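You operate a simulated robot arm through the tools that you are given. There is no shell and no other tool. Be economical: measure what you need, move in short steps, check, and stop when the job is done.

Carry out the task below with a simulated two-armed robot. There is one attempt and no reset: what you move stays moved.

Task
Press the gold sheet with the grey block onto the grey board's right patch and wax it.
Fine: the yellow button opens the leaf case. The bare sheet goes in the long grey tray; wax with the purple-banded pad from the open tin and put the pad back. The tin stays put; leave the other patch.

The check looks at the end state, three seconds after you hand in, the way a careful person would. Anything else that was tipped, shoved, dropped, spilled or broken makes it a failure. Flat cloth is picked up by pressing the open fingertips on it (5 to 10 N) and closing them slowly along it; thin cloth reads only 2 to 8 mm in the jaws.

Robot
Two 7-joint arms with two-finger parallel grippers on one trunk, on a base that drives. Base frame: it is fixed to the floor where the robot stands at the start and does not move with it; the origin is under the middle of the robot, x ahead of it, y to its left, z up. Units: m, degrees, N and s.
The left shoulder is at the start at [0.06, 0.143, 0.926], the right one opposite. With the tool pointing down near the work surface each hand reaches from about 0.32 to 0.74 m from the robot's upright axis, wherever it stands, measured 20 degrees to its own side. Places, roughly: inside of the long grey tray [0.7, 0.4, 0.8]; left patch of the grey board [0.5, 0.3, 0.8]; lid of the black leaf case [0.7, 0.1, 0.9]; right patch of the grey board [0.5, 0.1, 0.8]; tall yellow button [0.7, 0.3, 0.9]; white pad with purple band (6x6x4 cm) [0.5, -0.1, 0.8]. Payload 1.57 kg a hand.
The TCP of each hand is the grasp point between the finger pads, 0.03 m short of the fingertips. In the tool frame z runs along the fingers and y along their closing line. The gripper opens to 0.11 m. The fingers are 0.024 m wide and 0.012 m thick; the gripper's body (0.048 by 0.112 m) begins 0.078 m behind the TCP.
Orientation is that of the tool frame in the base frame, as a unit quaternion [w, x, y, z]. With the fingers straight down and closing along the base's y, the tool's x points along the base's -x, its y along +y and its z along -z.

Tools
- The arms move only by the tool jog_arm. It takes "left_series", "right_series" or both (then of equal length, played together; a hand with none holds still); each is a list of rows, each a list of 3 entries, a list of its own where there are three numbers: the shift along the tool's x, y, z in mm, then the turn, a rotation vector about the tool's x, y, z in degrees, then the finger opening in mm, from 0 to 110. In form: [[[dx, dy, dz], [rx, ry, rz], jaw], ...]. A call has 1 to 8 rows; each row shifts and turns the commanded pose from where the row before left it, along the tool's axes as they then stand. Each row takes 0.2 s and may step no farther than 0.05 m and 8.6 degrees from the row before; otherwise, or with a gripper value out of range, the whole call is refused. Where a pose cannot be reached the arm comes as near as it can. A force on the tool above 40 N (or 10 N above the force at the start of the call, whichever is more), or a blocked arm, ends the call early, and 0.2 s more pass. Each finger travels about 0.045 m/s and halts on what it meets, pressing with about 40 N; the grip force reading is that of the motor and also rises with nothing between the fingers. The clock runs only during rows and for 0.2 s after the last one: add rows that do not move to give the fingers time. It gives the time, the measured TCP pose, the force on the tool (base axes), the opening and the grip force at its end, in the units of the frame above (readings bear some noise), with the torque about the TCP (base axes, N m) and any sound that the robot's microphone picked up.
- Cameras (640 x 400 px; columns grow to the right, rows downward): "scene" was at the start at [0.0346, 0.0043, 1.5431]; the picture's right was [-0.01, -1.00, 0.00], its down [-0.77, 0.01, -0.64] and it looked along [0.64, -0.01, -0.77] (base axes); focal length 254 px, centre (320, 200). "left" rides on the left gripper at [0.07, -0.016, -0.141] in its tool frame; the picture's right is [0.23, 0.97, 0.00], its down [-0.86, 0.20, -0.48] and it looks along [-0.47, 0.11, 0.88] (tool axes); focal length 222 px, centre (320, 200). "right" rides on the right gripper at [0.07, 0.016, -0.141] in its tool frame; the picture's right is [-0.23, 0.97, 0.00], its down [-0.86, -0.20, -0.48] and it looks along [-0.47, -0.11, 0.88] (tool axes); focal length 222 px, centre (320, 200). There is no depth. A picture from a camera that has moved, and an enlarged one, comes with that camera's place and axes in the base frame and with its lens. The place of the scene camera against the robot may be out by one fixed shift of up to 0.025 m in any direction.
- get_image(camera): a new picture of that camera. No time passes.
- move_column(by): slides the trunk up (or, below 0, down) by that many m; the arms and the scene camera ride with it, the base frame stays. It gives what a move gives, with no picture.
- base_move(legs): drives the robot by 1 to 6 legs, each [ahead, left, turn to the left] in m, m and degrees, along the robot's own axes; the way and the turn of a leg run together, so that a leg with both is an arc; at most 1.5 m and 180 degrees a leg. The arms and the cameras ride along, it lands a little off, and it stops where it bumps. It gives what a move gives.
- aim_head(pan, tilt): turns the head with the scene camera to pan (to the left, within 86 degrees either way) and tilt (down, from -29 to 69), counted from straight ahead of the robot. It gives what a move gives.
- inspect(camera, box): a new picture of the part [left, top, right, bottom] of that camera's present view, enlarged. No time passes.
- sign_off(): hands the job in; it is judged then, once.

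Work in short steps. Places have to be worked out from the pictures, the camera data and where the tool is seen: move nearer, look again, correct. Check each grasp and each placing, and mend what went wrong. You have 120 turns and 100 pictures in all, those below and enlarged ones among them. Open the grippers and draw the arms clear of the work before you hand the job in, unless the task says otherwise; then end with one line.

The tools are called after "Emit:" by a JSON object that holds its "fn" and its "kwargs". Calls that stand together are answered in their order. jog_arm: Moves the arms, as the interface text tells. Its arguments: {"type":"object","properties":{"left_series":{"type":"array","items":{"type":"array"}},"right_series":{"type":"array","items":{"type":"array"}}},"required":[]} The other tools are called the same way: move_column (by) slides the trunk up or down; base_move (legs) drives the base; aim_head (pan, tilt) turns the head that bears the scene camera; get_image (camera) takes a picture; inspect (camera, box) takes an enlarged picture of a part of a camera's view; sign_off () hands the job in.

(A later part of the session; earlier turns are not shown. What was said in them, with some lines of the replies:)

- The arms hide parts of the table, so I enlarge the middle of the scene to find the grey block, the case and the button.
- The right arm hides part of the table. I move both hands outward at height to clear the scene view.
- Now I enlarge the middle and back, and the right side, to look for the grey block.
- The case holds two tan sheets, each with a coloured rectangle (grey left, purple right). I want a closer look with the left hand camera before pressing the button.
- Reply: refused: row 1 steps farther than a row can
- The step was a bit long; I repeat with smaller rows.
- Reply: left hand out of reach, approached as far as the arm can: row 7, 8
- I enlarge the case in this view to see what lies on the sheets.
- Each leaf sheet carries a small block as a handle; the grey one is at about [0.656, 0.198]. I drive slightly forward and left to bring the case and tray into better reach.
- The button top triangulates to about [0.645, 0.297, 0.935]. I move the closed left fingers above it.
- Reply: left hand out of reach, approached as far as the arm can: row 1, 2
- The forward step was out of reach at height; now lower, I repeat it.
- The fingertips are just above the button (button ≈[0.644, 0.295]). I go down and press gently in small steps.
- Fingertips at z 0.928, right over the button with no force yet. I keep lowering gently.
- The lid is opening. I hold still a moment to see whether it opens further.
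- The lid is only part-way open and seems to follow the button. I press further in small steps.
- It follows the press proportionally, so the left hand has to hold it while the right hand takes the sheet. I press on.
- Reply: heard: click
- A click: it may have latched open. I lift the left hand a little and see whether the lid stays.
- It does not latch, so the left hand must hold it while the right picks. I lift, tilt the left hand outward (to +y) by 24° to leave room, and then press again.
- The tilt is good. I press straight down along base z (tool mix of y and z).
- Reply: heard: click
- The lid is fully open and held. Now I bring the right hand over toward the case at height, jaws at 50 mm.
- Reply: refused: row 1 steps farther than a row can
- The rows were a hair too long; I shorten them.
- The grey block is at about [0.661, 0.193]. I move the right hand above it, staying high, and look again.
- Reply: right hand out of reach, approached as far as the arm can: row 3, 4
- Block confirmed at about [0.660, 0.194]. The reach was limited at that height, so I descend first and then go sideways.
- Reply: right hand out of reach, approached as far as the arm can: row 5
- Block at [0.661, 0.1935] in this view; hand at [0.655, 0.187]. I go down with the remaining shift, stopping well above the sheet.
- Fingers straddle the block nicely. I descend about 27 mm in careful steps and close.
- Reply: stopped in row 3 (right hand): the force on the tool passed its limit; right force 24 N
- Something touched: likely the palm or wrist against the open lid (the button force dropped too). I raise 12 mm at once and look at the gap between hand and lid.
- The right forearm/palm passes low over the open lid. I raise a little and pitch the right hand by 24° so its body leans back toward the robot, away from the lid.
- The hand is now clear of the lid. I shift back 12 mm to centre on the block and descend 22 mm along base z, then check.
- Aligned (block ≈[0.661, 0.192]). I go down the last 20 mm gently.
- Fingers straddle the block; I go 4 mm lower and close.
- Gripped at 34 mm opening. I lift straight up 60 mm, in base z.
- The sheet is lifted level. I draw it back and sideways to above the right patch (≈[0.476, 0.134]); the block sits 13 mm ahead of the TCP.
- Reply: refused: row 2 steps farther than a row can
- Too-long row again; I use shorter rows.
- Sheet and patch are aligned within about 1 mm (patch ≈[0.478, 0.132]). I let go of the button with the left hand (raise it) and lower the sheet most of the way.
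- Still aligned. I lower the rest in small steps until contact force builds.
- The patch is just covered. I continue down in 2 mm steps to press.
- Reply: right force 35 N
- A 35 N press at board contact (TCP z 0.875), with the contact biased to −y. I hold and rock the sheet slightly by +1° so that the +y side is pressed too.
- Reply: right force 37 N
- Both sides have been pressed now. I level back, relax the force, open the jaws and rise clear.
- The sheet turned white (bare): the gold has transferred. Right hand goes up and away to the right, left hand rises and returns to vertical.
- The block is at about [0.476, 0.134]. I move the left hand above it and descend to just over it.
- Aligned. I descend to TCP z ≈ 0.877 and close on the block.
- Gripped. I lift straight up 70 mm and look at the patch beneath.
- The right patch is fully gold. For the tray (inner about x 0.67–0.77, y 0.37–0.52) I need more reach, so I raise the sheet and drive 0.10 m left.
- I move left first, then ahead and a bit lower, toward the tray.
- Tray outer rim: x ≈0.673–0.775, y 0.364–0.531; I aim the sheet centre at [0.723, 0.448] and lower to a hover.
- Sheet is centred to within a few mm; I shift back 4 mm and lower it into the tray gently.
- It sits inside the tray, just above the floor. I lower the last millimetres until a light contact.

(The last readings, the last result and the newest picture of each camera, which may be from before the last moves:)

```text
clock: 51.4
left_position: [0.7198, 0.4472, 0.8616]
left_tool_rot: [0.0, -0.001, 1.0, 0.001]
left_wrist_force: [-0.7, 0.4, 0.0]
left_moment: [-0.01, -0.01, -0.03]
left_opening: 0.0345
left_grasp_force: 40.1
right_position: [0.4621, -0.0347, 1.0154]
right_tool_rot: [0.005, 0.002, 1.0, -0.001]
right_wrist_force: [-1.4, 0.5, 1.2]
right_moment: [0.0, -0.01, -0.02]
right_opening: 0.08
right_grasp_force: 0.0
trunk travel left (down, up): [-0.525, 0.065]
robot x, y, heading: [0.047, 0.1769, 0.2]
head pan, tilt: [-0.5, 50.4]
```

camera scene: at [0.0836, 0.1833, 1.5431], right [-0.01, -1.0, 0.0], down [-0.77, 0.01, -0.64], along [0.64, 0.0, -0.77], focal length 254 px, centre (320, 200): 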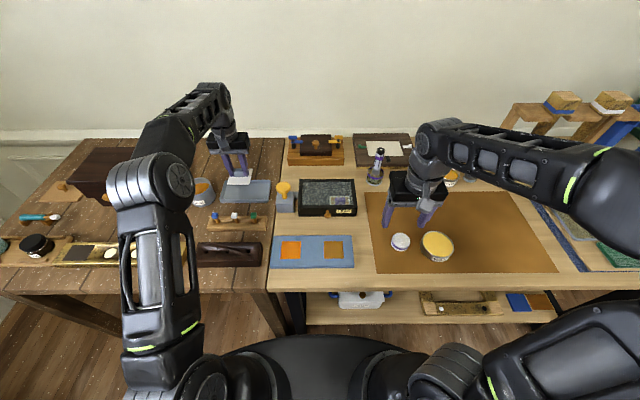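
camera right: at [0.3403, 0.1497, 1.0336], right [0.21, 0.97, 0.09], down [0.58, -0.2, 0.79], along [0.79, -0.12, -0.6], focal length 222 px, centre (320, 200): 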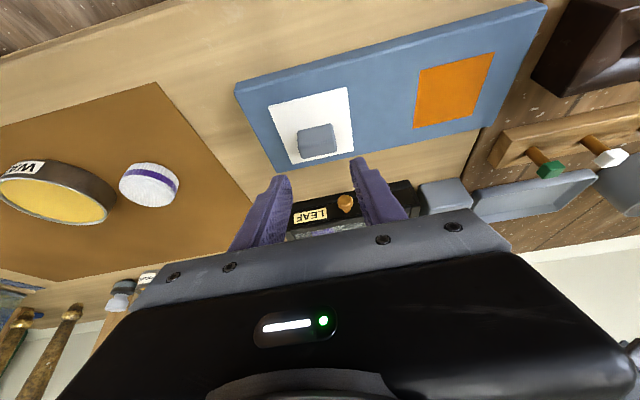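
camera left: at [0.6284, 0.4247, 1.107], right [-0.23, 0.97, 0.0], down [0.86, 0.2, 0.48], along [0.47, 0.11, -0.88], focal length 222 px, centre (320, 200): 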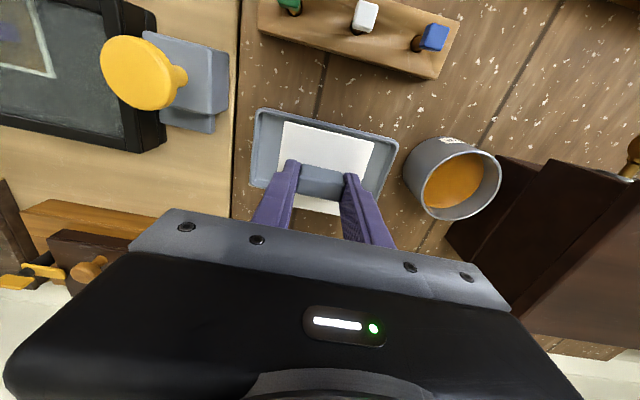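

No contact yet; a little further.

Emit:
{"fn": "jog_arm", "kwargs": {"left_series": [[[0, 0, 1.5], [0, 0, 0], 20], [[0, 0, 1.5], [0, 0, 0], 20], [[0, 0, 1.5], [0, 0, 0], 20], [[0, 0, 0], [0, 0, 0], 20]]}}

Emit:
{"fn": "inspect", "kwargs": {"camera": "left", "box": [200, 70, 440, 220]}}

```text
clock: 52.4
left_position: [0.7206, 0.4464, 0.86]
left_tool_rot: [0.003, -0.001, 1.0, 0.001]
left_wrist_force: [1.4, 0.4, 19.3]
left_moment: [-0.04, 0.37, 0.01]
left_opening: 0.0343
left_grasp_force: 40.0
right_position: [0.4615, -0.0372, 1.0163]
right_tool_rot: [0.006, 0.003, 1.0, -0.001]
right_wrist_force: [-0.1, -0.2, -0.3]
right_moment: [-0.04, -0.03, -0.01]
right_opening: 0.0799
right_grasp_force: 0.1
trunk travel left (down, up): [-0.525, 0.065]
robot x, y, heading: [0.0506, 0.1779, -0.2]
head pan, tilt: [-0.5, 50.4]
```

```text
2.67 times, centred on (320, 145) of left
camera zoom: at [0.6483, 0.4321, 1.0014], right [-0.23, 0.97, 0.0], down [0.85, 0.2, 0.48], along [0.47, 0.11, -0.88], focal length 592 px, centre (320, 347)
```

zoom: 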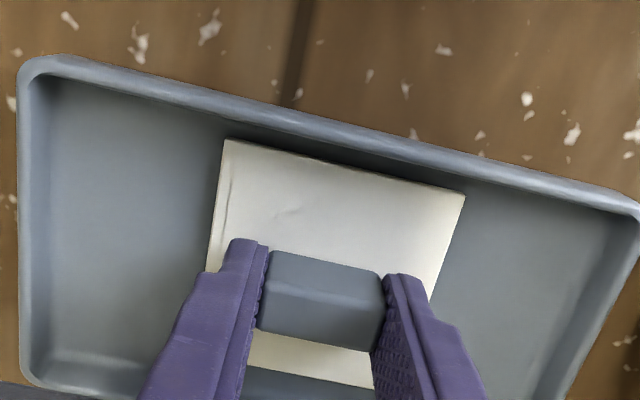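

On the tray floor. I relax, open and rise.

Emit:
{"fn": "jog_arm", "kwargs": {"left_series": [[[0, 0, -1.5], [0, 0, 0], 20], [[0, 0, 0], [0, 0, 0], 40], [[0, 0, 0], [0, 0, 0], 50], [[0, 0, -10], [0, 0, 0], 50], [[0, 0, -30], [0, 0, 0], 50], [[0, 0, -40], [0, 0, 0], 50], [[0, 0, 0], [0, 0, 0], 50]]}}

Emit:
{"fn": "get_image", "kwargs": {"camera": "left"}}

Emit:
{"fn": "get_image", "kwargs": {"camera": "right"}}

```text
clock: 54.0
left_position: [0.7194, 0.4469, 0.9387]
left_tool_rot: [0.0, -0.001, 1.0, 0.0]
left_wrist_force: [0.1, -0.2, 1.0]
left_moment: [0.03, -0.02, -0.02]
left_opening: 0.05
left_grasp_force: 0.0
right_position: [0.4615, -0.0362, 1.0149]
right_tool_rot: [0.005, 0.001, 1.0, -0.001]
right_wrist_force: [-0.4, -0.5, -0.3]
right_moment: [-0.01, 0.02, 0.01]
right_opening: 0.08
right_grasp_force: 0.0
trunk travel left (down, up): [-0.525, 0.065]
robot x, y, heading: [0.0531, 0.178, 0.2]
head pan, tilt: [-0.5, 50.4]
```

```text
32 pictures are left
camera left: at [0.649, 0.4321, 1.0798], right [-0.23, 0.97, 0.0], down [0.86, 0.2, 0.48], along [0.47, 0.11, -0.88], focal length 222 px, centre (320, 200)
```

left: 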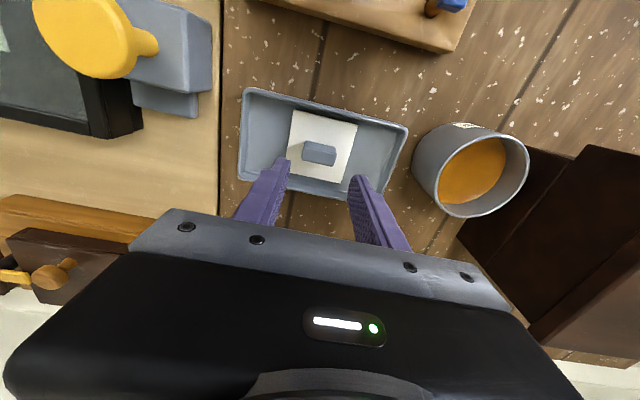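

```text
31 pictures are left
camera right: at [0.3916, -0.0202, 1.1561], right [0.23, 0.97, 0.0], down [0.85, -0.2, 0.49], along [0.47, -0.11, -0.87], focal length 222 px, centre (320, 200)
```

right: 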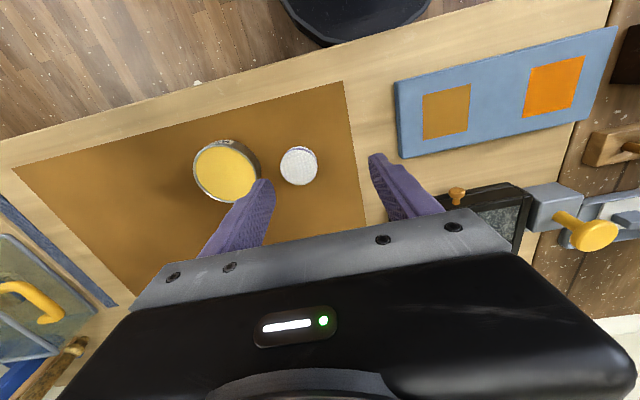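

The bare sheet lies flat in the tray. Now the right hand: pad at about [0.49, −0.072], tin only ~25 mm from it in −y, so I turn the right hand 90° to grip along x, while the left hand withdraws.

Emit:
{"fn": "jog_arm", "kwargs": {"left_series": [[[0, 0, -40], [0, 0, 0], 50], [[20, 0, -30], [0, 0, 0], 50], [[45, 0, 0], [0, 0, 0], 50], [[45, 0, 0], [0, 0, 0], 50], [[45, 0, 0], [0, 0, 0], 50], [[45, 10, 0], [0, 0, 0], 50], [[30, 10, 0], [0, 0, 0], 50], [[30, 10, 0], [0, 0, 0], 50]], "right_series": [[[0, 0, 0], [0, 0, -8.5], 90], [[0, 0, 0], [0, 0, -8.5], 90], [[0, 0, 0], [0, 0, -8.5], 90], [[0, 0, 0], [0, 0, -8.5], 90], [[0, 0, 0], [0, 0, -8.5], 90], [[0, 0, 0], [0, 0, -8.5], 90], [[0, 0, 0], [0, 0, -8.5], 90], [[0, 0, 0], [0, 0, -8.5], 90]]}}

```text
clock: 55.8
left_position: [0.4591, 0.4794, 0.9899]
left_tool_rot: [0.0, -0.001, 1.0, 0.0]
left_wrist_force: [-0.1, -0.4, -0.3]
left_moment: [0.04, -0.04, -0.02]
left_opening: 0.0501
left_grasp_force: 0.0
left hand out of reach, approached as far as the arm can: row 1
right_position: [0.4601, -0.0354, 1.016]
right_tool_rot: [0.004, -0.558, 0.83, -0.004]
right_wrist_force: [-0.4, -0.2, 0.0]
right_moment: [-0.03, 0.0, 0.01]
right_opening: 0.0901
right_grasp_force: 0.0
trunk travel left (down, up): [-0.525, 0.065]
robot x, y, heading: [0.0481, 0.1793, 0.2]
head pan, tilt: [-0.5, 50.4]
```

Turning works. I complete the 90° and move above the pad.

Emit:
{"fn": "jog_arm", "kwargs": {"right_series": [[[0, 0, 0], [0, 0, -8], 90], [[0, 0, 0], [0, 0, -8], 90], [[0, 0, 0], [0, 0, -6], 90], [[37, -30, 0], [0, 0, 0], 90], [[0, 0, 40], [0, 0, 0], 90], [[0, 0, 0], [0, 0, 0], 90]]}}

Emit:
{"fn": "get_image", "kwargs": {"camera": "right"}}

Emit:
{"fn": "inspect", "kwargs": {"camera": "scene", "box": [320, 160, 480, 260]}}

```text
clock: 57.2
left_position: [0.4591, 0.4793, 0.9894]
left_tool_rot: [0.0, 0.0, 1.0, 0.0]
left_wrist_force: [-0.8, -0.2, -0.7]
left_moment: [0.01, -0.03, 0.0]
left_opening: 0.0501
left_grasp_force: 0.1
right_position: [0.4932, -0.0736, 0.9765]
right_tool_rot: [0.003, -0.706, 0.708, -0.005]
right_wrist_force: [0.0, -1.0, -0.8]
right_moment: [0.0, -0.01, 0.01]
right_opening: 0.0901
right_grasp_force: 0.1
trunk travel left (down, up): [-0.525, 0.065]
robot x, y, heading: [0.052, 0.1808, -0.0]
head pan, tilt: [-0.5, 50.4]
```

```text
30 pictures are left
camera right: at [0.4751, -0.1443, 1.1179], right [-0.97, 0.23, -0.01], down [0.2, 0.86, 0.48], along [0.12, 0.46, -0.88], focal length 222 px, centre (320, 200)
```

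right: 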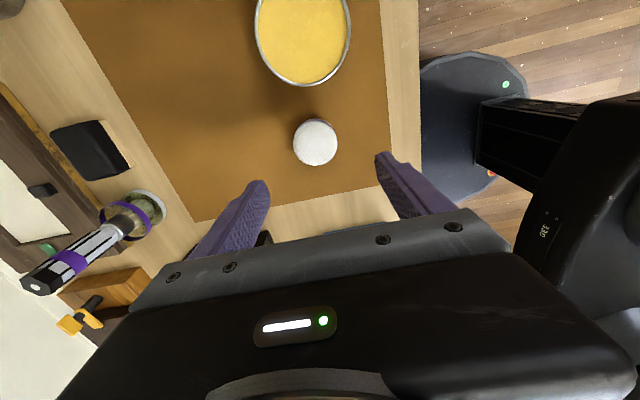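

```text
4.00 times, centred on (400, 210) of scene
camera zoom: at [0.0841, 0.1832, 1.5431], right [-0.01, -1.0, 0.0], down [-0.77, 0.01, -0.64], along [0.64, 0.0, -0.77], focal length 1015 px, centre (0, 160)
```

zoom: 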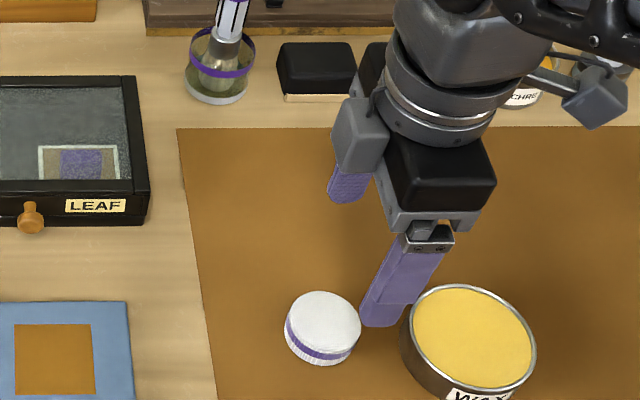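

Estimates of the pad centre: about [0.495, −0.076]. I descend to just above it and look again.

Emit:
{"fn": "jog_arm", "kwargs": {"right_series": [[[3, 0, 30], [0, 0, 0], 90], [[0, 0, 32], [0, 0, 0], 90], [[0, 0, 0], [0, 0, 0], 90]]}}

Emit:
{"fn": "get_image", "kwargs": {"camera": "right"}}

Emit:
{"fn": "inspect", "kwargs": {"camera": "scene", "box": [340, 190, 480, 277]}}

```text
clock: 58.0
left_position: [0.4585, 0.479, 0.9895]
left_tool_rot: [0.0, 0.0, 1.0, 0.0]
left_wrist_force: [-1.1, -0.2, 0.7]
left_moment: [0.01, 0.0, 0.03]
left_opening: 0.0502
left_grasp_force: 0.2
right_position: [0.4924, -0.0754, 0.9141]
right_tool_rot: [0.003, -0.706, 0.709, -0.006]
right_wrist_force: [0.5, 0.5, 0.1]
right_moment: [-0.03, -0.01, 0.02]
right_opening: 0.0901
right_grasp_force: 0.2
trunk travel left (down, up): [-0.525, 0.065]
robot x, y, heading: [0.0521, 0.1791, 0.0]
head pan, tilt: [-0.5, 50.4]
```

```text
28 pictures are left
camera right: at [0.475, -0.1466, 1.0551], right [-0.97, 0.23, -0.01], down [0.2, 0.86, 0.48], along [0.12, 0.46, -0.88], focal length 222 px, centre (320, 200)
```

right: 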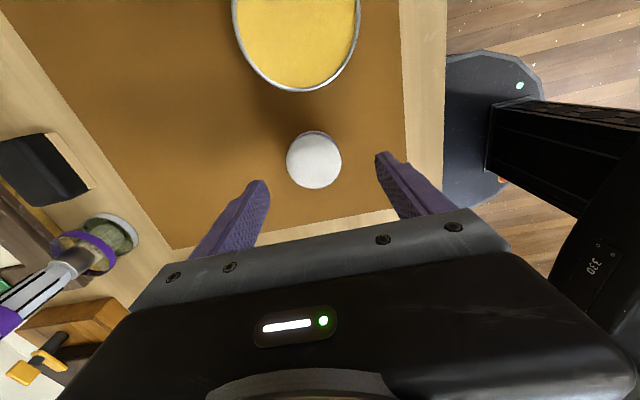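

```text
4.57 times, centred on (410, 234) of scene
camera zoom: at [0.084, 0.1833, 1.5431], right [-0.01, -1.0, 0.0], down [-0.77, 0.01, -0.64], along [0.64, 0.0, -0.77], focal length 1160 px, centre (-91, 47)
```

zoom: 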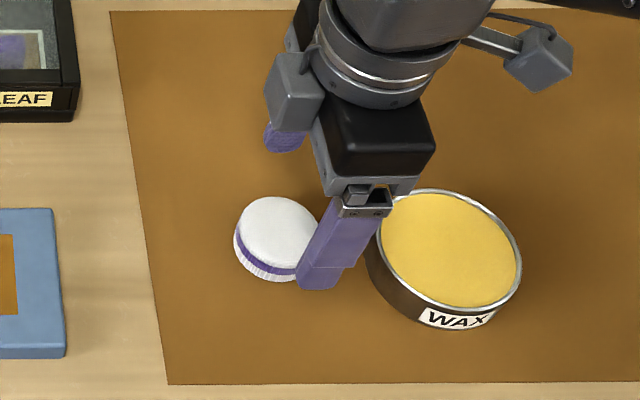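

Pad centre ≈[0.497, −0.077], between the fingers. I shift slightly, lower to TCP z ≈ 0.868 and close.

Emit:
{"fn": "jog_arm", "kwargs": {"right_series": [[[2, -4, 20], [0, 0, 0], 90], [[0, 0, 16], [0, 0, 0], 90], [[0, 0, 10], [0, 0, 0], 90], [[0, 0, 0], [0, 0, 0], 75], [[0, 0, 0], [0, 0, 0], 60], [[0, 0, 0], [0, 0, 0], 50], [[0, 0, 0], [0, 0, 0], 50], [[0, 0, 0], [0, 0, 0], 50]]}}

Emit:
{"fn": "get_image", "kwargs": {"camera": "right"}}

Emit:
{"fn": "inspect", "kwargs": {"camera": "scene", "box": [340, 190, 480, 277]}}

```text
clock: 59.8
left_position: [0.4602, 0.4788, 0.9901]
left_tool_rot: [0.0, -0.001, 1.0, 0.0]
left_wrist_force: [-0.4, -0.1, -0.6]
left_moment: [0.0, -0.01, 0.03]
left_opening: 0.0502
left_grasp_force: 0.0
right_position: [0.498, -0.0779, 0.8682]
right_tool_rot: [0.003, -0.706, 0.708, -0.006]
right_wrist_force: [0.5, -0.2, 0.3]
right_moment: [-0.01, -0.01, 0.01]
right_opening: 0.0516
right_grasp_force: 35.7
trunk travel left (down, up): [-0.525, 0.065]
robot x, y, heading: [0.0492, 0.1798, 0.1]
head pan, tilt: [-0.5, 50.4]
```

```text
26 pictures are left
camera right: at [0.4802, -0.1489, 1.0094], right [-0.97, 0.23, -0.01], down [0.2, 0.86, 0.48], along [0.12, 0.46, -0.88], focal length 222 px, centre (320, 200)
```

right: 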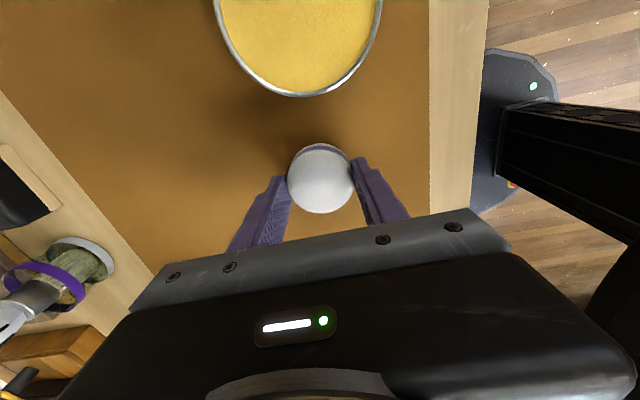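

```text
4.57 times, centred on (410, 234) of scene
camera zoom: at [0.0842, 0.1833, 1.5431], right [-0.01, -1.0, 0.0], down [-0.77, 0.01, -0.64], along [0.64, 0.0, -0.77], focal length 1160 px, centre (-91, 47)
```

zoom: 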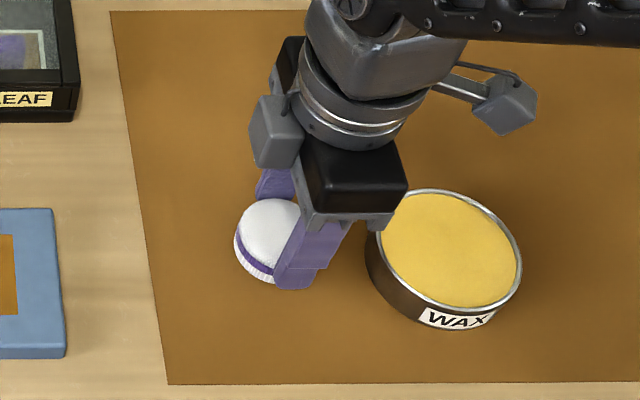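

Held, but the fingers look about 7 mm off-centre toward the tin. I reopen, shift 7 mm to +y and regrip.

Emit:
{"fn": "jog_arm", "kwargs": {"right_series": [[[0, 0, 0], [0, 0, 0], 70], [[0, 0, 0], [0, 0, 0], 80], [[-7, 0, 0], [0, 0, 0], 80], [[0, 0, 0], [0, 0, 0], 65], [[0, 0, 0], [0, 0, 0], 50], [[0, 0, 0], [0, 0, 0], 45], [[0, 0, 0], [0, 0, 0], 45], [[0, 0, 0], [0, 0, 0], 45]]}}

Emit:
{"fn": "inspect", "kwargs": {"camera": "right", "box": [220, 80, 460, 230]}}

```text
clock: 61.6
left_position: [0.4596, 0.4775, 0.9892]
left_tool_rot: [0.0, -0.002, 1.0, 0.001]
left_wrist_force: [0.1, -0.5, 0.6]
left_moment: [0.01, 0.01, 0.01]
left_opening: 0.0503
left_grasp_force: 0.0
right_position: [0.4976, -0.0714, 0.8679]
right_tool_rot: [0.003, -0.706, 0.708, -0.005]
right_wrist_force: [0.4, 0.3, 0.0]
right_moment: [-0.02, 0.03, -0.02]
right_opening: 0.0516
right_grasp_force: 40.3
trunk travel left (down, up): [-0.525, 0.065]
robot x, y, heading: [0.0497, 0.1796, 0.1]
head pan, tilt: [-0.5, 50.4]
```

```text
2.67 times, centred on (340, 155) of right
camera zoom: at [0.48, -0.142, 1.0096], right [-0.97, 0.23, -0.01], down [0.2, 0.86, 0.48], along [0.12, 0.46, -0.88], focal length 592 px, centre (267, 320)
```

zoom: 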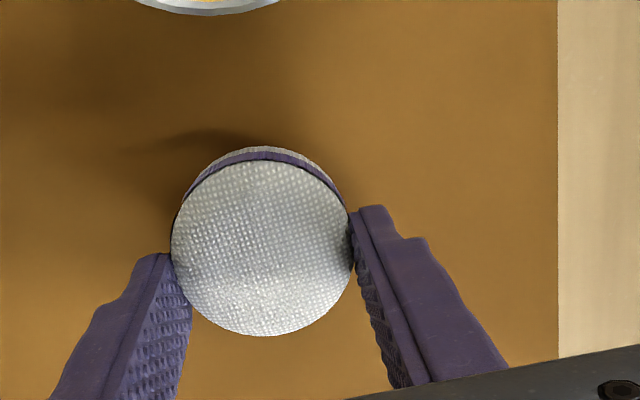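

Centred grip, 51.6 mm. I lift 60 mm and carry the pad over the tin (centre ≈[0.474, −0.174]).

Emit:
{"fn": "jog_arm", "kwargs": {"right_series": [[[0, 0, -20], [0, 0, 0], 45], [[0, 0, -40], [0, 0, 0], 45], [[34, 8, 0], [0, 0, 0], 45], [[34, 8, 0], [0, 0, 0], 45], [[34, 8, 0], [0, 0, 0], 45], [[0, 0, 0], [0, 0, 0], 45]]}}

Emit:
{"fn": "get_image", "kwargs": {"camera": "right"}}

Emit:
{"fn": "inspect", "kwargs": {"camera": "scene", "box": [340, 190, 500, 290]}}

```text
clock: 63.0
left_position: [0.4602, 0.4782, 0.989]
left_tool_rot: [0.0, 0.0, 1.0, 0.0]
left_wrist_force: [-1.0, 0.7, 0.5]
left_moment: [-0.02, -0.01, -0.01]
left_opening: 0.0502
left_grasp_force: 0.1
right_position: [0.4719, -0.1726, 0.929]
right_tool_rot: [0.002, -0.706, 0.708, -0.005]
right_wrist_force: [-0.4, 0.2, -0.5]
right_moment: [0.01, 0.01, 0.02]
right_opening: 0.0514
right_grasp_force: 39.5
trunk travel left (down, up): [-0.525, 0.065]
robot x, y, heading: [0.0505, 0.1792, 0.2]
head pan, tilt: [-0.5, 50.4]
```

```text
23 pictures are left
camera right: at [0.4543, -0.2436, 1.0701], right [-0.97, 0.23, -0.01], down [0.2, 0.86, 0.48], along [0.12, 0.46, -0.88], focal length 222 px, centre (320, 200)
```

right: 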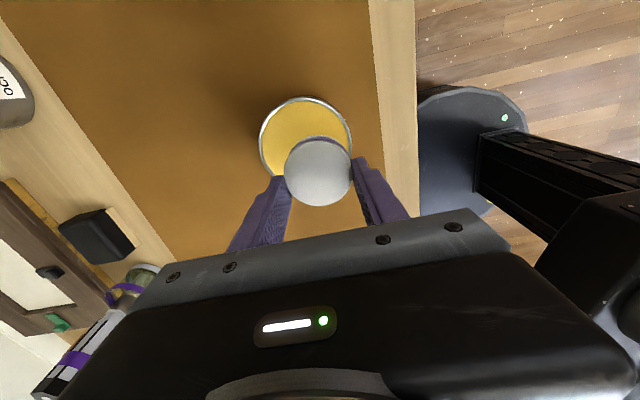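

```text
4.00 times, centred on (420, 240) of scene
camera zoom: at [0.0843, 0.1836, 1.5431], right [-0.01, -1.0, 0.0], down [-0.77, 0.01, -0.64], along [0.64, 0.0, -0.77], focal length 1015 px, centre (-80, 40)
```

zoom: 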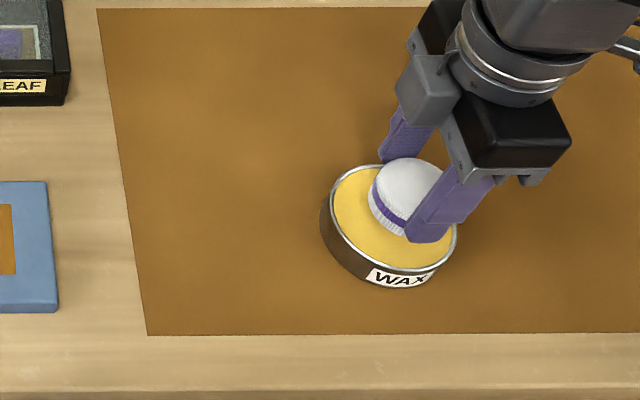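

Comparing pad and tin in both views, the tin centre is about 11 mm further in −y and 8 mm ahead. I correct this and lower toward the wax.

Emit:
{"fn": "jog_arm", "kwargs": {"right_series": [[[11, -8, 0], [0, 0, 0], 45], [[0, 0, 10], [0, 0, 0], 45], [[0, 0, 5], [0, 0, 0], 45], [[0, 0, 3], [0, 0, 0], 45], [[0, 0, 3], [0, 0, 0], 45], [[0, 0, 0], [0, 0, 0], 45]]}}

Emit:
{"fn": "inspect", "kwargs": {"camera": "right", "box": [200, 60, 440, 210]}}

Emit:
{"fn": "inspect", "kwargs": {"camera": "scene", "box": [390, 210, 470, 260]}}

```text
clock: 64.4
left_position: [0.4596, 0.4787, 0.9897]
left_tool_rot: [0.0, -0.001, 1.0, -0.001]
left_wrist_force: [-0.2, -0.1, 0.0]
left_moment: [-0.01, -0.03, 0.03]
left_opening: 0.0502
left_grasp_force: 0.0
right_position: [0.4797, -0.1846, 0.9074]
right_tool_rot: [0.003, -0.706, 0.709, -0.005]
right_wrist_force: [0.5, -0.1, -0.5]
right_moment: [0.01, -0.03, -0.01]
right_opening: 0.051
right_grasp_force: 39.7
trunk travel left (down, up): [-0.525, 0.065]
robot x, y, heading: [0.0491, 0.1816, 0.0]
head pan, tilt: [-0.5, 50.4]
```

```text
2.67 times, centred on (320, 135) of right
camera zoom: at [0.4632, -0.2547, 1.0486], right [-0.97, 0.23, -0.01], down [0.2, 0.86, 0.48], along [0.12, 0.46, -0.88], focal length 592 px, centre (320, 373)
```

zoom: 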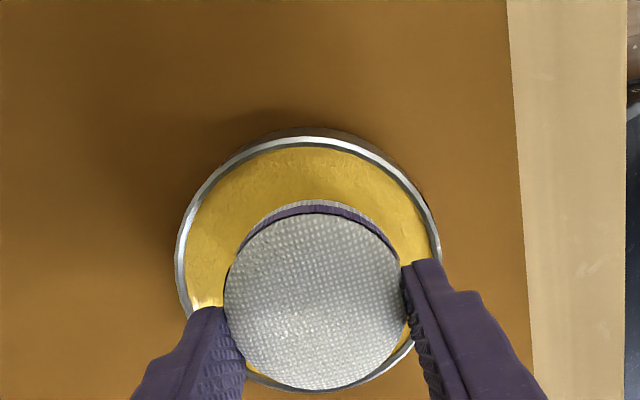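

```text
8.00 times, centred on (430, 235) of scene
camera zoom: at [0.0842, 0.1833, 1.5431], right [-0.01, -1.0, 0.0], down [-0.77, 0.01, -0.64], along [0.64, 0.0, -0.77], focal length 2030 px, centre (-560, -80)
```

zoom: 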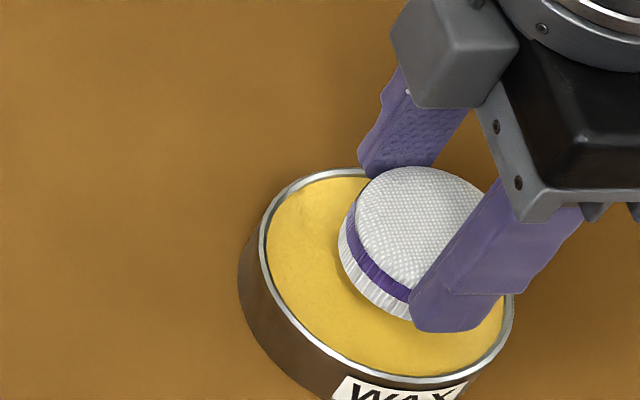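

Well centred. I lower in 3 mm steps until the pad touches the wax.

Emit:
{"fn": "jog_arm", "kwargs": {"right_series": [[[0, 0, 3], [0, 0, 0], 45], [[0, 0, 3], [0, 0, 0], 45], [[0, 0, 0], [0, 0, 0], 45]]}}

```text
clock: 65.2
left_position: [0.4597, 0.4791, 0.9891]
left_tool_rot: [0.001, -0.001, 1.0, 0.001]
left_wrist_force: [0.0, 1.0, -0.2]
left_moment: [0.01, 0.04, 0.01]
left_opening: 0.0497
left_grasp_force: 0.0
right_position: [0.4821, -0.1845, 0.9004]
right_tool_rot: [0.002, -0.705, 0.709, -0.005]
right_wrist_force: [-0.2, 0.1, -0.1]
right_moment: [-0.03, -0.01, 0.04]
right_opening: 0.0517
right_grasp_force: 40.1
trunk travel left (down, up): [-0.525, 0.065]
robot x, y, heading: [0.0484, 0.1788, 0.3]
head pan, tilt: [-0.5, 50.4]
```

No contact yet; pad bottom at about z 0.855. I continue.

Emit:
{"fn": "jog_arm", "kwargs": {"right_series": [[[0, 0, 2.5], [0, 0, 0], 45], [[0, 0, 2.5], [0, 0, 0], 45], [[0, 0, 0], [0, 0, 0], 45]]}}

```text
clock: 66.0
left_position: [0.4587, 0.4791, 0.9875]
left_tool_rot: [0.0, -0.001, 1.0, 0.0]
left_wrist_force: [0.2, 1.1, 0.1]
left_moment: [-0.01, -0.02, -0.01]
left_opening: 0.0504
left_grasp_force: 0.0
right_position: [0.4807, -0.1841, 0.8969]
right_tool_rot: [0.003, -0.706, 0.708, -0.004]
right_wrist_force: [-0.1, 0.7, -0.9]
right_moment: [-0.01, 0.0, -0.02]
right_opening: 0.0514
right_grasp_force: 40.3
trunk travel left (down, up): [-0.525, 0.065]
robot x, y, heading: [0.0479, 0.182, 0.2]
head pan, tilt: [-0.5, 50.4]
```

Still free; continuing down in small steps.

Emit:
{"fn": "jog_arm", "kwargs": {"right_series": [[[0, 0, 2], [0, 0, 0], 45], [[0, 0, 2], [0, 0, 0], 45], [[0, 0, 2], [0, 0, 0], 45], [[0, 0, 0], [0, 0, 0], 45]]}}

Emit:
{"fn": "inspect", "kwargs": {"camera": "scene", "box": [390, 210, 470, 260]}}

```text
clock: 66.9
left_position: [0.4568, 0.4799, 0.9904]
left_tool_rot: [0.001, -0.002, 1.0, 0.0]
left_wrist_force: [-0.6, 0.7, -0.7]
left_moment: [0.02, -0.01, -0.01]
left_opening: 0.0501
left_grasp_force: 0.1
right_position: [0.4813, -0.1833, 0.8958]
right_tool_rot: [0.004, -0.706, 0.708, -0.01]
right_wrist_force: [-7.8, 2.8, 22.5]
right_moment: [0.12, 0.63, -0.06]
right_opening: 0.0514
right_grasp_force: 39.9
trunk travel left (down, up): [-0.525, 0.065]
robot x, y, heading: [0.0494, 0.1741, -0.1]
head pan, tilt: [-0.5, 50.4]
stopped in row 4 (right hand): the force on the tool passed its limit (the readings are from after the stop); the commanded pose is now the measured one
```

```text
8.00 times, centred on (430, 235) of scene
camera zoom: at [0.0813, 0.185, 1.5432], right [-0.01, -1.0, 0.0], down [-0.77, 0.01, -0.64], along [0.64, -0.01, -0.77], focal length 2030 px, centre (-560, -80)
```

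zoom: 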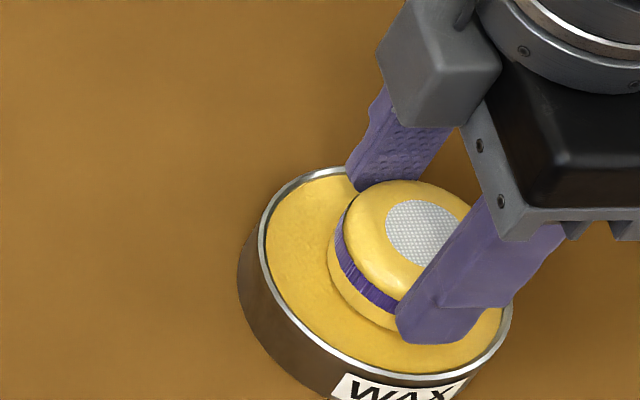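

The pad is loaded with wax (yellow) and the tin has not moved. I lift straight up and carry it over the gold patch.

Emit:
{"fn": "jog_arm", "kwargs": {"right_series": [[[0, 0, -15], [0, 0, 0], 45], [[0, 0, -40], [0, 0, 0], 45], [[-45, 0, 0], [0, 0, 0], 45], [[-45, 0, 0], [0, 0, 0], 45], [[-45, 0, 0], [0, 0, 0], 45], [[-45, 0, 0], [0, 0, 0], 45], [[-45, 0, 0], [0, 0, 0], 45], [[-45, 0, 0], [0, 0, 0], 45]]}}

Emit:
{"fn": "jog_arm", "kwargs": {"right_series": [[[-43, 3, 0], [0, 0, 0], 45], [[0, 0, 20], [0, 0, 0], 45], [[0, 0, 20], [0, 0, 0], 45], [[0, 0, 0], [0, 0, 0], 45]]}}

Emit:
{"fn": "get_image", "kwargs": {"camera": "right"}}

Emit:
{"fn": "inspect", "kwargs": {"camera": "scene", "box": [260, 190, 460, 315]}}

```text
clock: 68.7
left_position: [0.4596, 0.4803, 0.9897]
left_tool_rot: [0.0, 0.0, 1.0, -0.001]
left_wrist_force: [-0.2, -0.8, -0.4]
left_moment: [-0.02, -0.02, -0.01]
left_opening: 0.0502
left_grasp_force: 0.0
right_position: [0.4834, 0.0883, 0.9468]
right_tool_rot: [0.004, -0.705, 0.709, -0.008]
right_wrist_force: [-0.4, 0.9, -0.6]
right_moment: [0.02, 0.0, -0.02]
right_opening: 0.0511
right_grasp_force: 40.2
trunk travel left (down, up): [-0.525, 0.065]
robot x, y, heading: [0.0488, 0.1813, 0.0]
head pan, tilt: [-0.5, 50.4]
```

```text
clock: 69.7
left_position: [0.4582, 0.4792, 0.9894]
left_tool_rot: [0.0, -0.001, 1.0, 0.001]
left_wrist_force: [0.5, 0.1, -0.4]
left_moment: [0.02, 0.0, 0.03]
left_opening: 0.0503
left_grasp_force: 0.2
right_position: [0.4814, 0.1286, 0.9055]
right_tool_rot: [0.004, -0.706, 0.708, -0.007]
right_wrist_force: [0.3, 0.2, -0.3]
right_moment: [0.04, -0.02, -0.04]
right_opening: 0.0515
right_grasp_force: 39.8
trunk travel left (down, up): [-0.525, 0.065]
robot x, y, heading: [0.0459, 0.1814, 0.2]
head pan, tilt: [-0.5, 50.4]
```

```text
18 pictures are left
camera right: at [0.4624, 0.0575, 1.0474], right [-0.97, 0.23, -0.02], down [0.19, 0.86, 0.48], along [0.13, 0.46, -0.88], focal length 222 px, centre (320, 200)
```

right: 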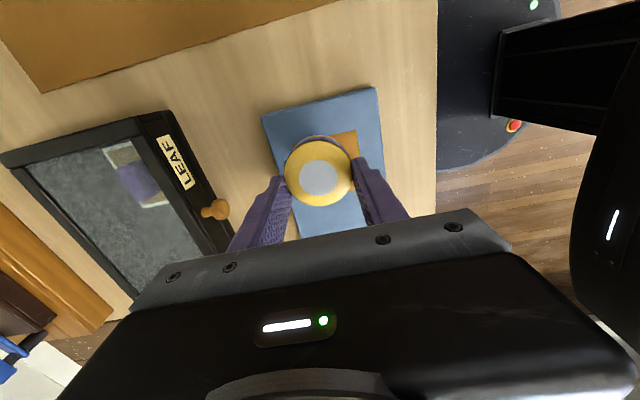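

```text
3.20 times, centred on (360, 252) of scene
camera zoom: at [0.084, 0.1831, 1.5431], right [-0.01, -1.0, 0.0], down [-0.77, 0.01, -0.64], along [0.64, 0.0, -0.77], focal length 812 px, centre (192, 32)
```

zoom: 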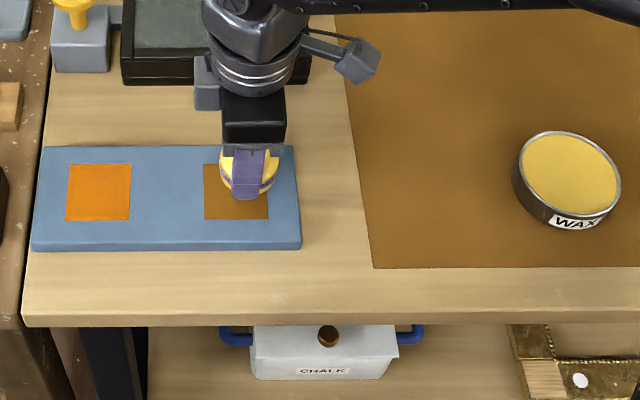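

The pad is over the patch, about 22 mm above. I lower it to light contact.

Emit:
{"fn": "jog_arm", "kwargs": {"right_series": [[[-2, 2, 12], [0, 0, 0], 45], [[0, 0, 4], [0, 0, 0], 45], [[0, 0, 2], [0, 0, 0], 45], [[0, 0, 1.5], [0, 0, 0], 45], [[0, 0, 0], [0, 0, 0], 45]]}}

```text
clock: 70.9
left_position: [0.4589, 0.4792, 0.9893]
left_tool_rot: [0.0, -0.001, 1.0, 0.001]
left_wrist_force: [-0.1, -0.2, 1.2]
left_moment: [0.0, -0.02, 0.01]
left_opening: 0.0502
left_grasp_force: 0.1
right_position: [0.4783, 0.1299, 0.8883]
right_tool_rot: [0.004, -0.706, 0.708, -0.009]
right_wrist_force: [0.3, -1.8, 14.2]
right_moment: [-0.08, 0.3, 0.05]
right_opening: 0.0512
right_grasp_force: 39.8
trunk travel left (down, up): [-0.525, 0.065]
robot x, y, heading: [0.051, 0.1801, 0.1]
head pan, tilt: [-0.5, 50.4]
```

Contact at 14 N. I ease off 0.7 mm and rub in a small square covering the patch.

Emit:
{"fn": "jog_arm", "kwargs": {"right_series": [[[-3, 0, -0.7], [0, 0, 0], 45], [[11, 0, 0], [0, 0, 0], 45], [[0, 11, 0], [0, 0, 0], 45], [[-11, 0, 0], [0, 0, 0], 45], [[-11, 0, 0], [0, 0, 0], 45], [[0, -11, 0], [0, 0, 0], 45], [[0, -11, 0], [0, 0, 0], 45], [[11, 0, 0], [0, 0, 0], 45]]}}

Emit:
{"fn": "inspect", "kwargs": {"camera": "scene", "box": [260, 220, 372, 290]}}

```text
clock: 72.7
left_position: [0.4589, 0.4794, 0.99]
left_tool_rot: [-0.001, -0.001, 1.0, 0.0]
left_wrist_force: [0.2, 0.4, -0.3]
left_moment: [0.0, 0.0, -0.02]
left_opening: 0.0501
left_grasp_force: 0.0
right_position: [0.4909, 0.1349, 0.8881]
right_tool_rot: [0.006, -0.706, 0.708, -0.008]
right_wrist_force: [1.6, 6.9, 13.4]
right_moment: [0.25, 0.18, -0.12]
right_opening: 0.0513
right_grasp_force: 39.8
trunk travel left (down, up): [-0.525, 0.065]
robot x, y, heading: [0.0499, 0.1809, 0.0]
head pan, tilt: [-0.5, 50.4]
```

```text
5.71 times, centred on (316, 255) of scene
camera zoom: at [0.0833, 0.1842, 1.5431], right [-0.01, -1.0, 0.0], down [-0.77, 0.01, -0.64], along [0.64, 0.0, -0.77], focal length 1450 px, centre (343, -114)
```

zoom: 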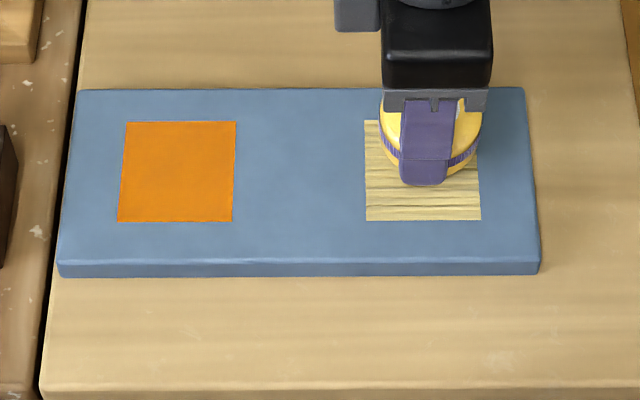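

The patch now shows waxed streaks. I finish the square and lift off.

Emit:
{"fn": "jog_arm", "kwargs": {"right_series": [[[11, 0, 0], [0, 0, 0], 45], [[0, 11, 0], [0, 0, 0], 45], [[-11, 0, 0], [0, 0, 0], 45], [[0, 0, -10], [0, 0, 0], 45], [[0, 0, -40], [0, 0, 0], 45], [[45, 0, 0], [0, 0, 0], 45], [[45, 0, 0], [0, 0, 0], 45], [[45, 0, 0], [0, 0, 0], 45]]}}

Emit:
{"fn": "inspect", "kwargs": {"camera": "scene", "box": [260, 200, 420, 300]}}

```text
clock: 74.5
left_position: [0.4587, 0.4784, 0.9893]
left_tool_rot: [0.0, 0.0, 1.0, 0.001]
left_wrist_force: [0.1, 0.1, -0.6]
left_moment: [0.01, 0.01, 0.0]
left_opening: 0.0503
left_grasp_force: 0.1
right_position: [0.4775, -0.0025, 0.9374]
right_tool_rot: [0.005, -0.706, 0.708, -0.007]
right_wrist_force: [-0.2, -0.6, -1.1]
right_moment: [0.0, -0.04, -0.01]
right_opening: 0.0514
right_grasp_force: 40.2
trunk travel left (down, up): [-0.525, 0.065]
robot x, y, heading: [0.0503, 0.1773, -0.1]
head pan, tilt: [-0.5, 50.4]
```

```text
4.00 times, centred on (340, 250) of scene
camera zoom: at [0.084, 0.1825, 1.5431], right [-0.01, -1.0, 0.0], down [-0.77, 0.01, -0.64], along [0.64, 0.0, -0.77], focal length 1015 px, centre (240, 0)
```

zoom: 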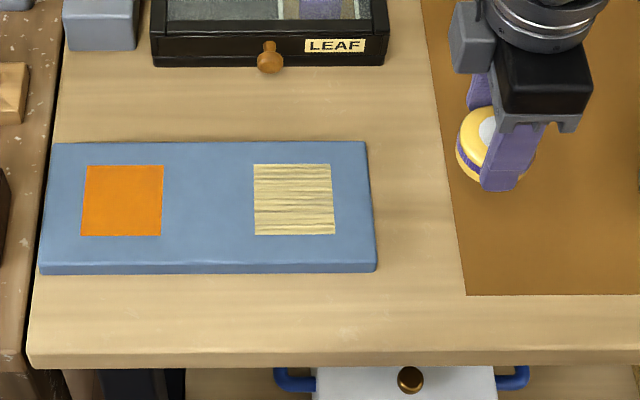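

The gold patch is evenly waxed and the left patch untouched. I return the pad to its original place at about [0.498, −0.071].

Emit:
{"fn": "jog_arm", "kwargs": {"right_series": [[[35, -10, 0], [0, 0, 0], 45], [[34, -10, 0], [0, 0, 0], 45], [[0, 0, 35], [0, 0, 0], 45], [[0, 0, 22], [0, 0, 0], 45], [[0, 0, 5], [0, 0, 0], 45], [[0, 0, 2], [0, 0, 0], 45], [[0, 0, 0], [0, 0, 0], 45]]}}

```text
clock: 76.1
left_position: [0.4589, 0.4793, 0.9892]
left_tool_rot: [0.0, 0.0, 1.0, 0.0]
left_wrist_force: [-0.4, 0.8, -0.5]
left_moment: [-0.01, -0.02, 0.02]
left_opening: 0.0499
left_grasp_force: 0.1
right_position: [0.4983, -0.0711, 0.8748]
right_tool_rot: [0.003, -0.706, 0.709, -0.009]
right_wrist_force: [1.1, -0.6, 0.1]
right_moment: [-0.03, 0.03, 0.0]
right_opening: 0.0515
right_grasp_force: 40.0
trunk travel left (down, up): [-0.525, 0.065]
robot x, y, heading: [0.0478, 0.1803, 0.0]
head pan, tilt: [-0.5, 50.4]
```

Not touching yet; I lower until light contact.

Emit:
{"fn": "jog_arm", "kwargs": {"right_series": [[[0, 0, 2.5], [0, 0, 0], 45], [[0, 0, 2], [0, 0, 0], 45], [[0, 0, 1.5], [0, 0, 0], 45], [[0, 0, 0], [0, 0, 0], 45]]}}

```text
clock: 77.1
left_position: [0.4597, 0.4794, 0.9906]
left_tool_rot: [0.0, -0.001, 1.0, 0.001]
left_wrist_force: [-0.4, 1.0, -0.6]
left_moment: [-0.03, 0.03, -0.01]
left_opening: 0.0503
left_grasp_force: 0.0
right_position: [0.4989, -0.0713, 0.8687]
right_tool_rot: [0.004, -0.706, 0.708, -0.008]
right_wrist_force: [-0.1, -0.4, -0.1]
right_moment: [-0.02, -0.01, 0.0]
right_opening: 0.0513
right_grasp_force: 40.2
trunk travel left (down, up): [-0.525, 0.065]
robot x, y, heading: [0.0511, 0.1779, 0.1]
head pan, tilt: [-0.5, 50.4]
```

It is back at its pick-up height (0.868). I go another ~1 mm, open to 90 mm, and rise.

Emit:
{"fn": "jog_arm", "kwargs": {"right_series": [[[0, 0, 0.8], [0, 0, 0], 45], [[0, 0, 0], [0, 0, 0], 60], [[0, 0, 0], [0, 0, 0], 75], [[0, 0, 0], [0, 0, 0], 90], [[0, 0, 0], [0, 0, 0], 90], [[0, 0, -20], [0, 0, 0], 90], [[0, 0, -40], [0, 0, 0], 90], [[0, 0, -40], [0, 0, 0], 90]]}}

Emit:
{"fn": "get_image", "kwargs": {"camera": "right"}}

```text
clock: 78.9
left_position: [0.4587, 0.4791, 0.9893]
left_tool_rot: [0.0, -0.001, 1.0, 0.001]
left_wrist_force: [0.2, -0.1, 0.2]
left_moment: [0.03, -0.01, -0.01]
left_opening: 0.0501
left_grasp_force: 0.1
right_position: [0.4962, -0.0715, 0.9685]
right_tool_rot: [0.005, -0.706, 0.708, -0.007]
right_wrist_force: [1.2, 0.5, -0.7]
right_moment: [-0.01, -0.04, 0.0]
right_opening: 0.0902
right_grasp_force: 0.0
trunk travel left (down, up): [-0.525, 0.065]
robot x, y, heading: [0.0476, 0.1754, -0.0]
head pan, tilt: [-0.5, 50.4]
```

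```text
14 pictures are left
camera right: at [0.4778, -0.1414, 1.1097], right [-0.97, 0.23, -0.02], down [0.19, 0.86, 0.48], along [0.12, 0.46, -0.88], focal length 222 px, centre (320, 200)
```

right: 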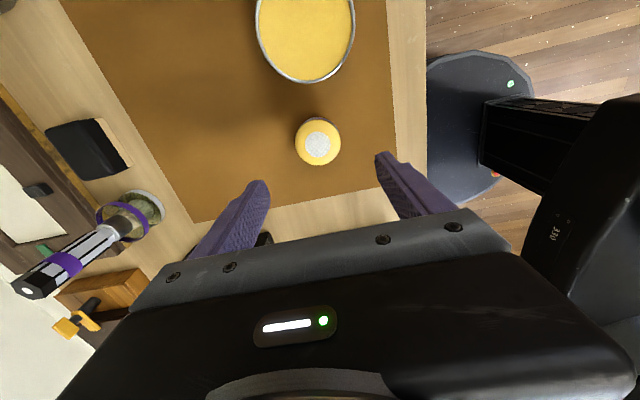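

The pad stands upright back in place. I draw both arms up and back, clear of the work.

Emit:
{"fn": "jog_arm", "kwargs": {"right_series": [[[0, 0, -40], [0, 0, 0], 90], [[0, 0, -30], [0, 0, 0], 110], [[15, 40, 0], [0, 0, 0], 110], [[15, 40, 0], [0, 0, 0], 110], [[15, 40, 0], [0, 0, 0], 110], [[0, 20, 0], [0, 0, 0], 110]], "left_series": [[[0, 0, -40], [0, 0, 0], 80], [[0, 0, -30], [0, 0, 0], 110], [[40, 0, 0], [0, 0, 0], 110], [[40, 0, 0], [0, 0, 0], 110], [[20, 0, 0], [0, 0, 0], 110], [[0, 0, 0], [0, 0, 0], 110]]}}

Emit:
{"fn": "get_image", "kwargs": {"camera": "scene"}}

Emit:
{"fn": "inspect", "kwargs": {"camera": "scene", "box": [160, 140, 320, 240]}}

Emit:
{"fn": "inspect", "kwargs": {"camera": "scene", "box": [270, 180, 470, 305]}}

```text
clock: 80.3
left_position: [0.3591, 0.4786, 1.0594]
left_tool_rot: [-0.001, -0.001, 1.0, 0.002]
left_wrist_force: [-0.4, -0.3, -0.8]
left_moment: [-0.01, 0.01, 0.01]
left_opening: 0.1103
left_grasp_force: 0.0
right_position: [0.3552, -0.1151, 1.0364]
right_tool_rot: [0.005, -0.706, 0.708, -0.009]
right_wrist_force: [-0.4, 0.1, -0.2]
right_moment: [0.01, -0.02, -0.02]
right_opening: 0.1101
right_grasp_force: 0.1
trunk travel left (down, up): [-0.525, 0.065]
robot x, y, heading: [0.0503, 0.1819, 0.1]
head pan, tilt: [-0.5, 50.4]
```

```text
13 pictures are left
camera scene: at [0.0842, 0.1834, 1.5431], right [-0.01, -1.0, 0.0], down [-0.77, 0.01, -0.64], along [0.64, 0.0, -0.77], focal length 254 px, centre (320, 200)
```

scene: 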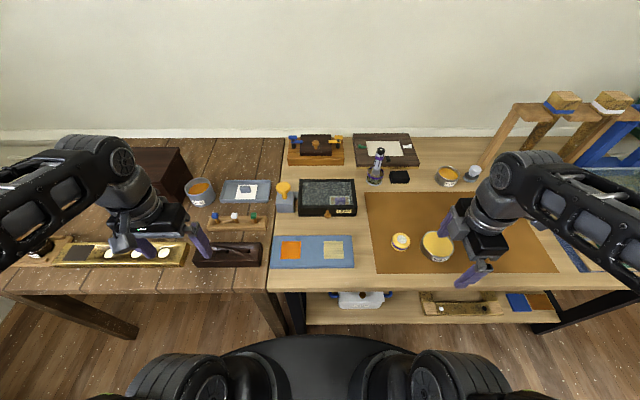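

```text
4.00 times, centred on (240, 190) of scene
camera zoom: at [0.0842, 0.1834, 1.5431], right [-0.01, -1.0, 0.0], down [-0.77, 0.01, -0.64], along [0.64, 0.0, -0.77], focal length 1015 px, centre (640, 240)
```

zoom: 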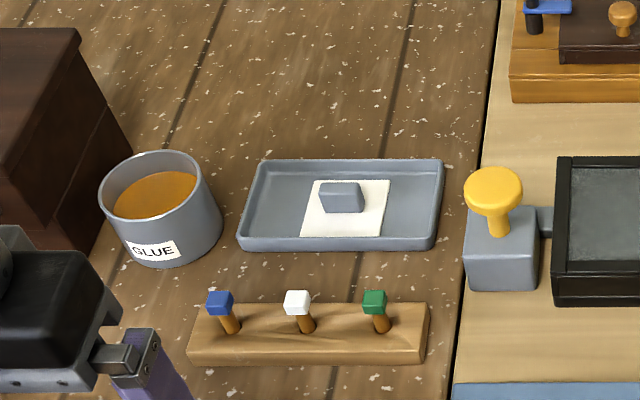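

```text
3.20 times, centred on (370, 242) of scene
camera zoom: at [0.0842, 0.1834, 1.5431], right [-0.01, -1.0, 0.0], down [-0.77, 0.01, -0.64], along [0.64, 0.0, -0.77], focal length 812 px, centre (160, 64)
```

zoom: 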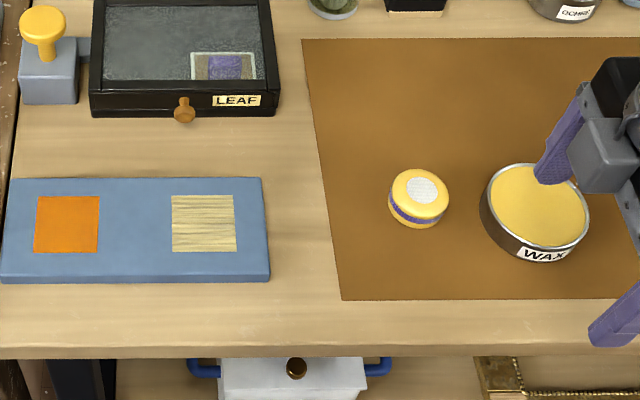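

Everything checks out: gold waxed patch, other patch untouched, bare sheet flat in the tray, pad and tin in place, case closed, and the arms clear. I hand in.

Emit:
{"fn": "sign_off", "kwargs": {}}

```text
The job is handed in.
```

The job is handed in. The right patch has its gold and is waxed, the bare sheet is in the grey tray, the pad is back beside the tin, the tin has not moved, and the left patch is untouched. While I was reaching for the sheet, the right arm briefly pushed against the open lid of the leaf case; the later pictures show no damage and the lid is closed.
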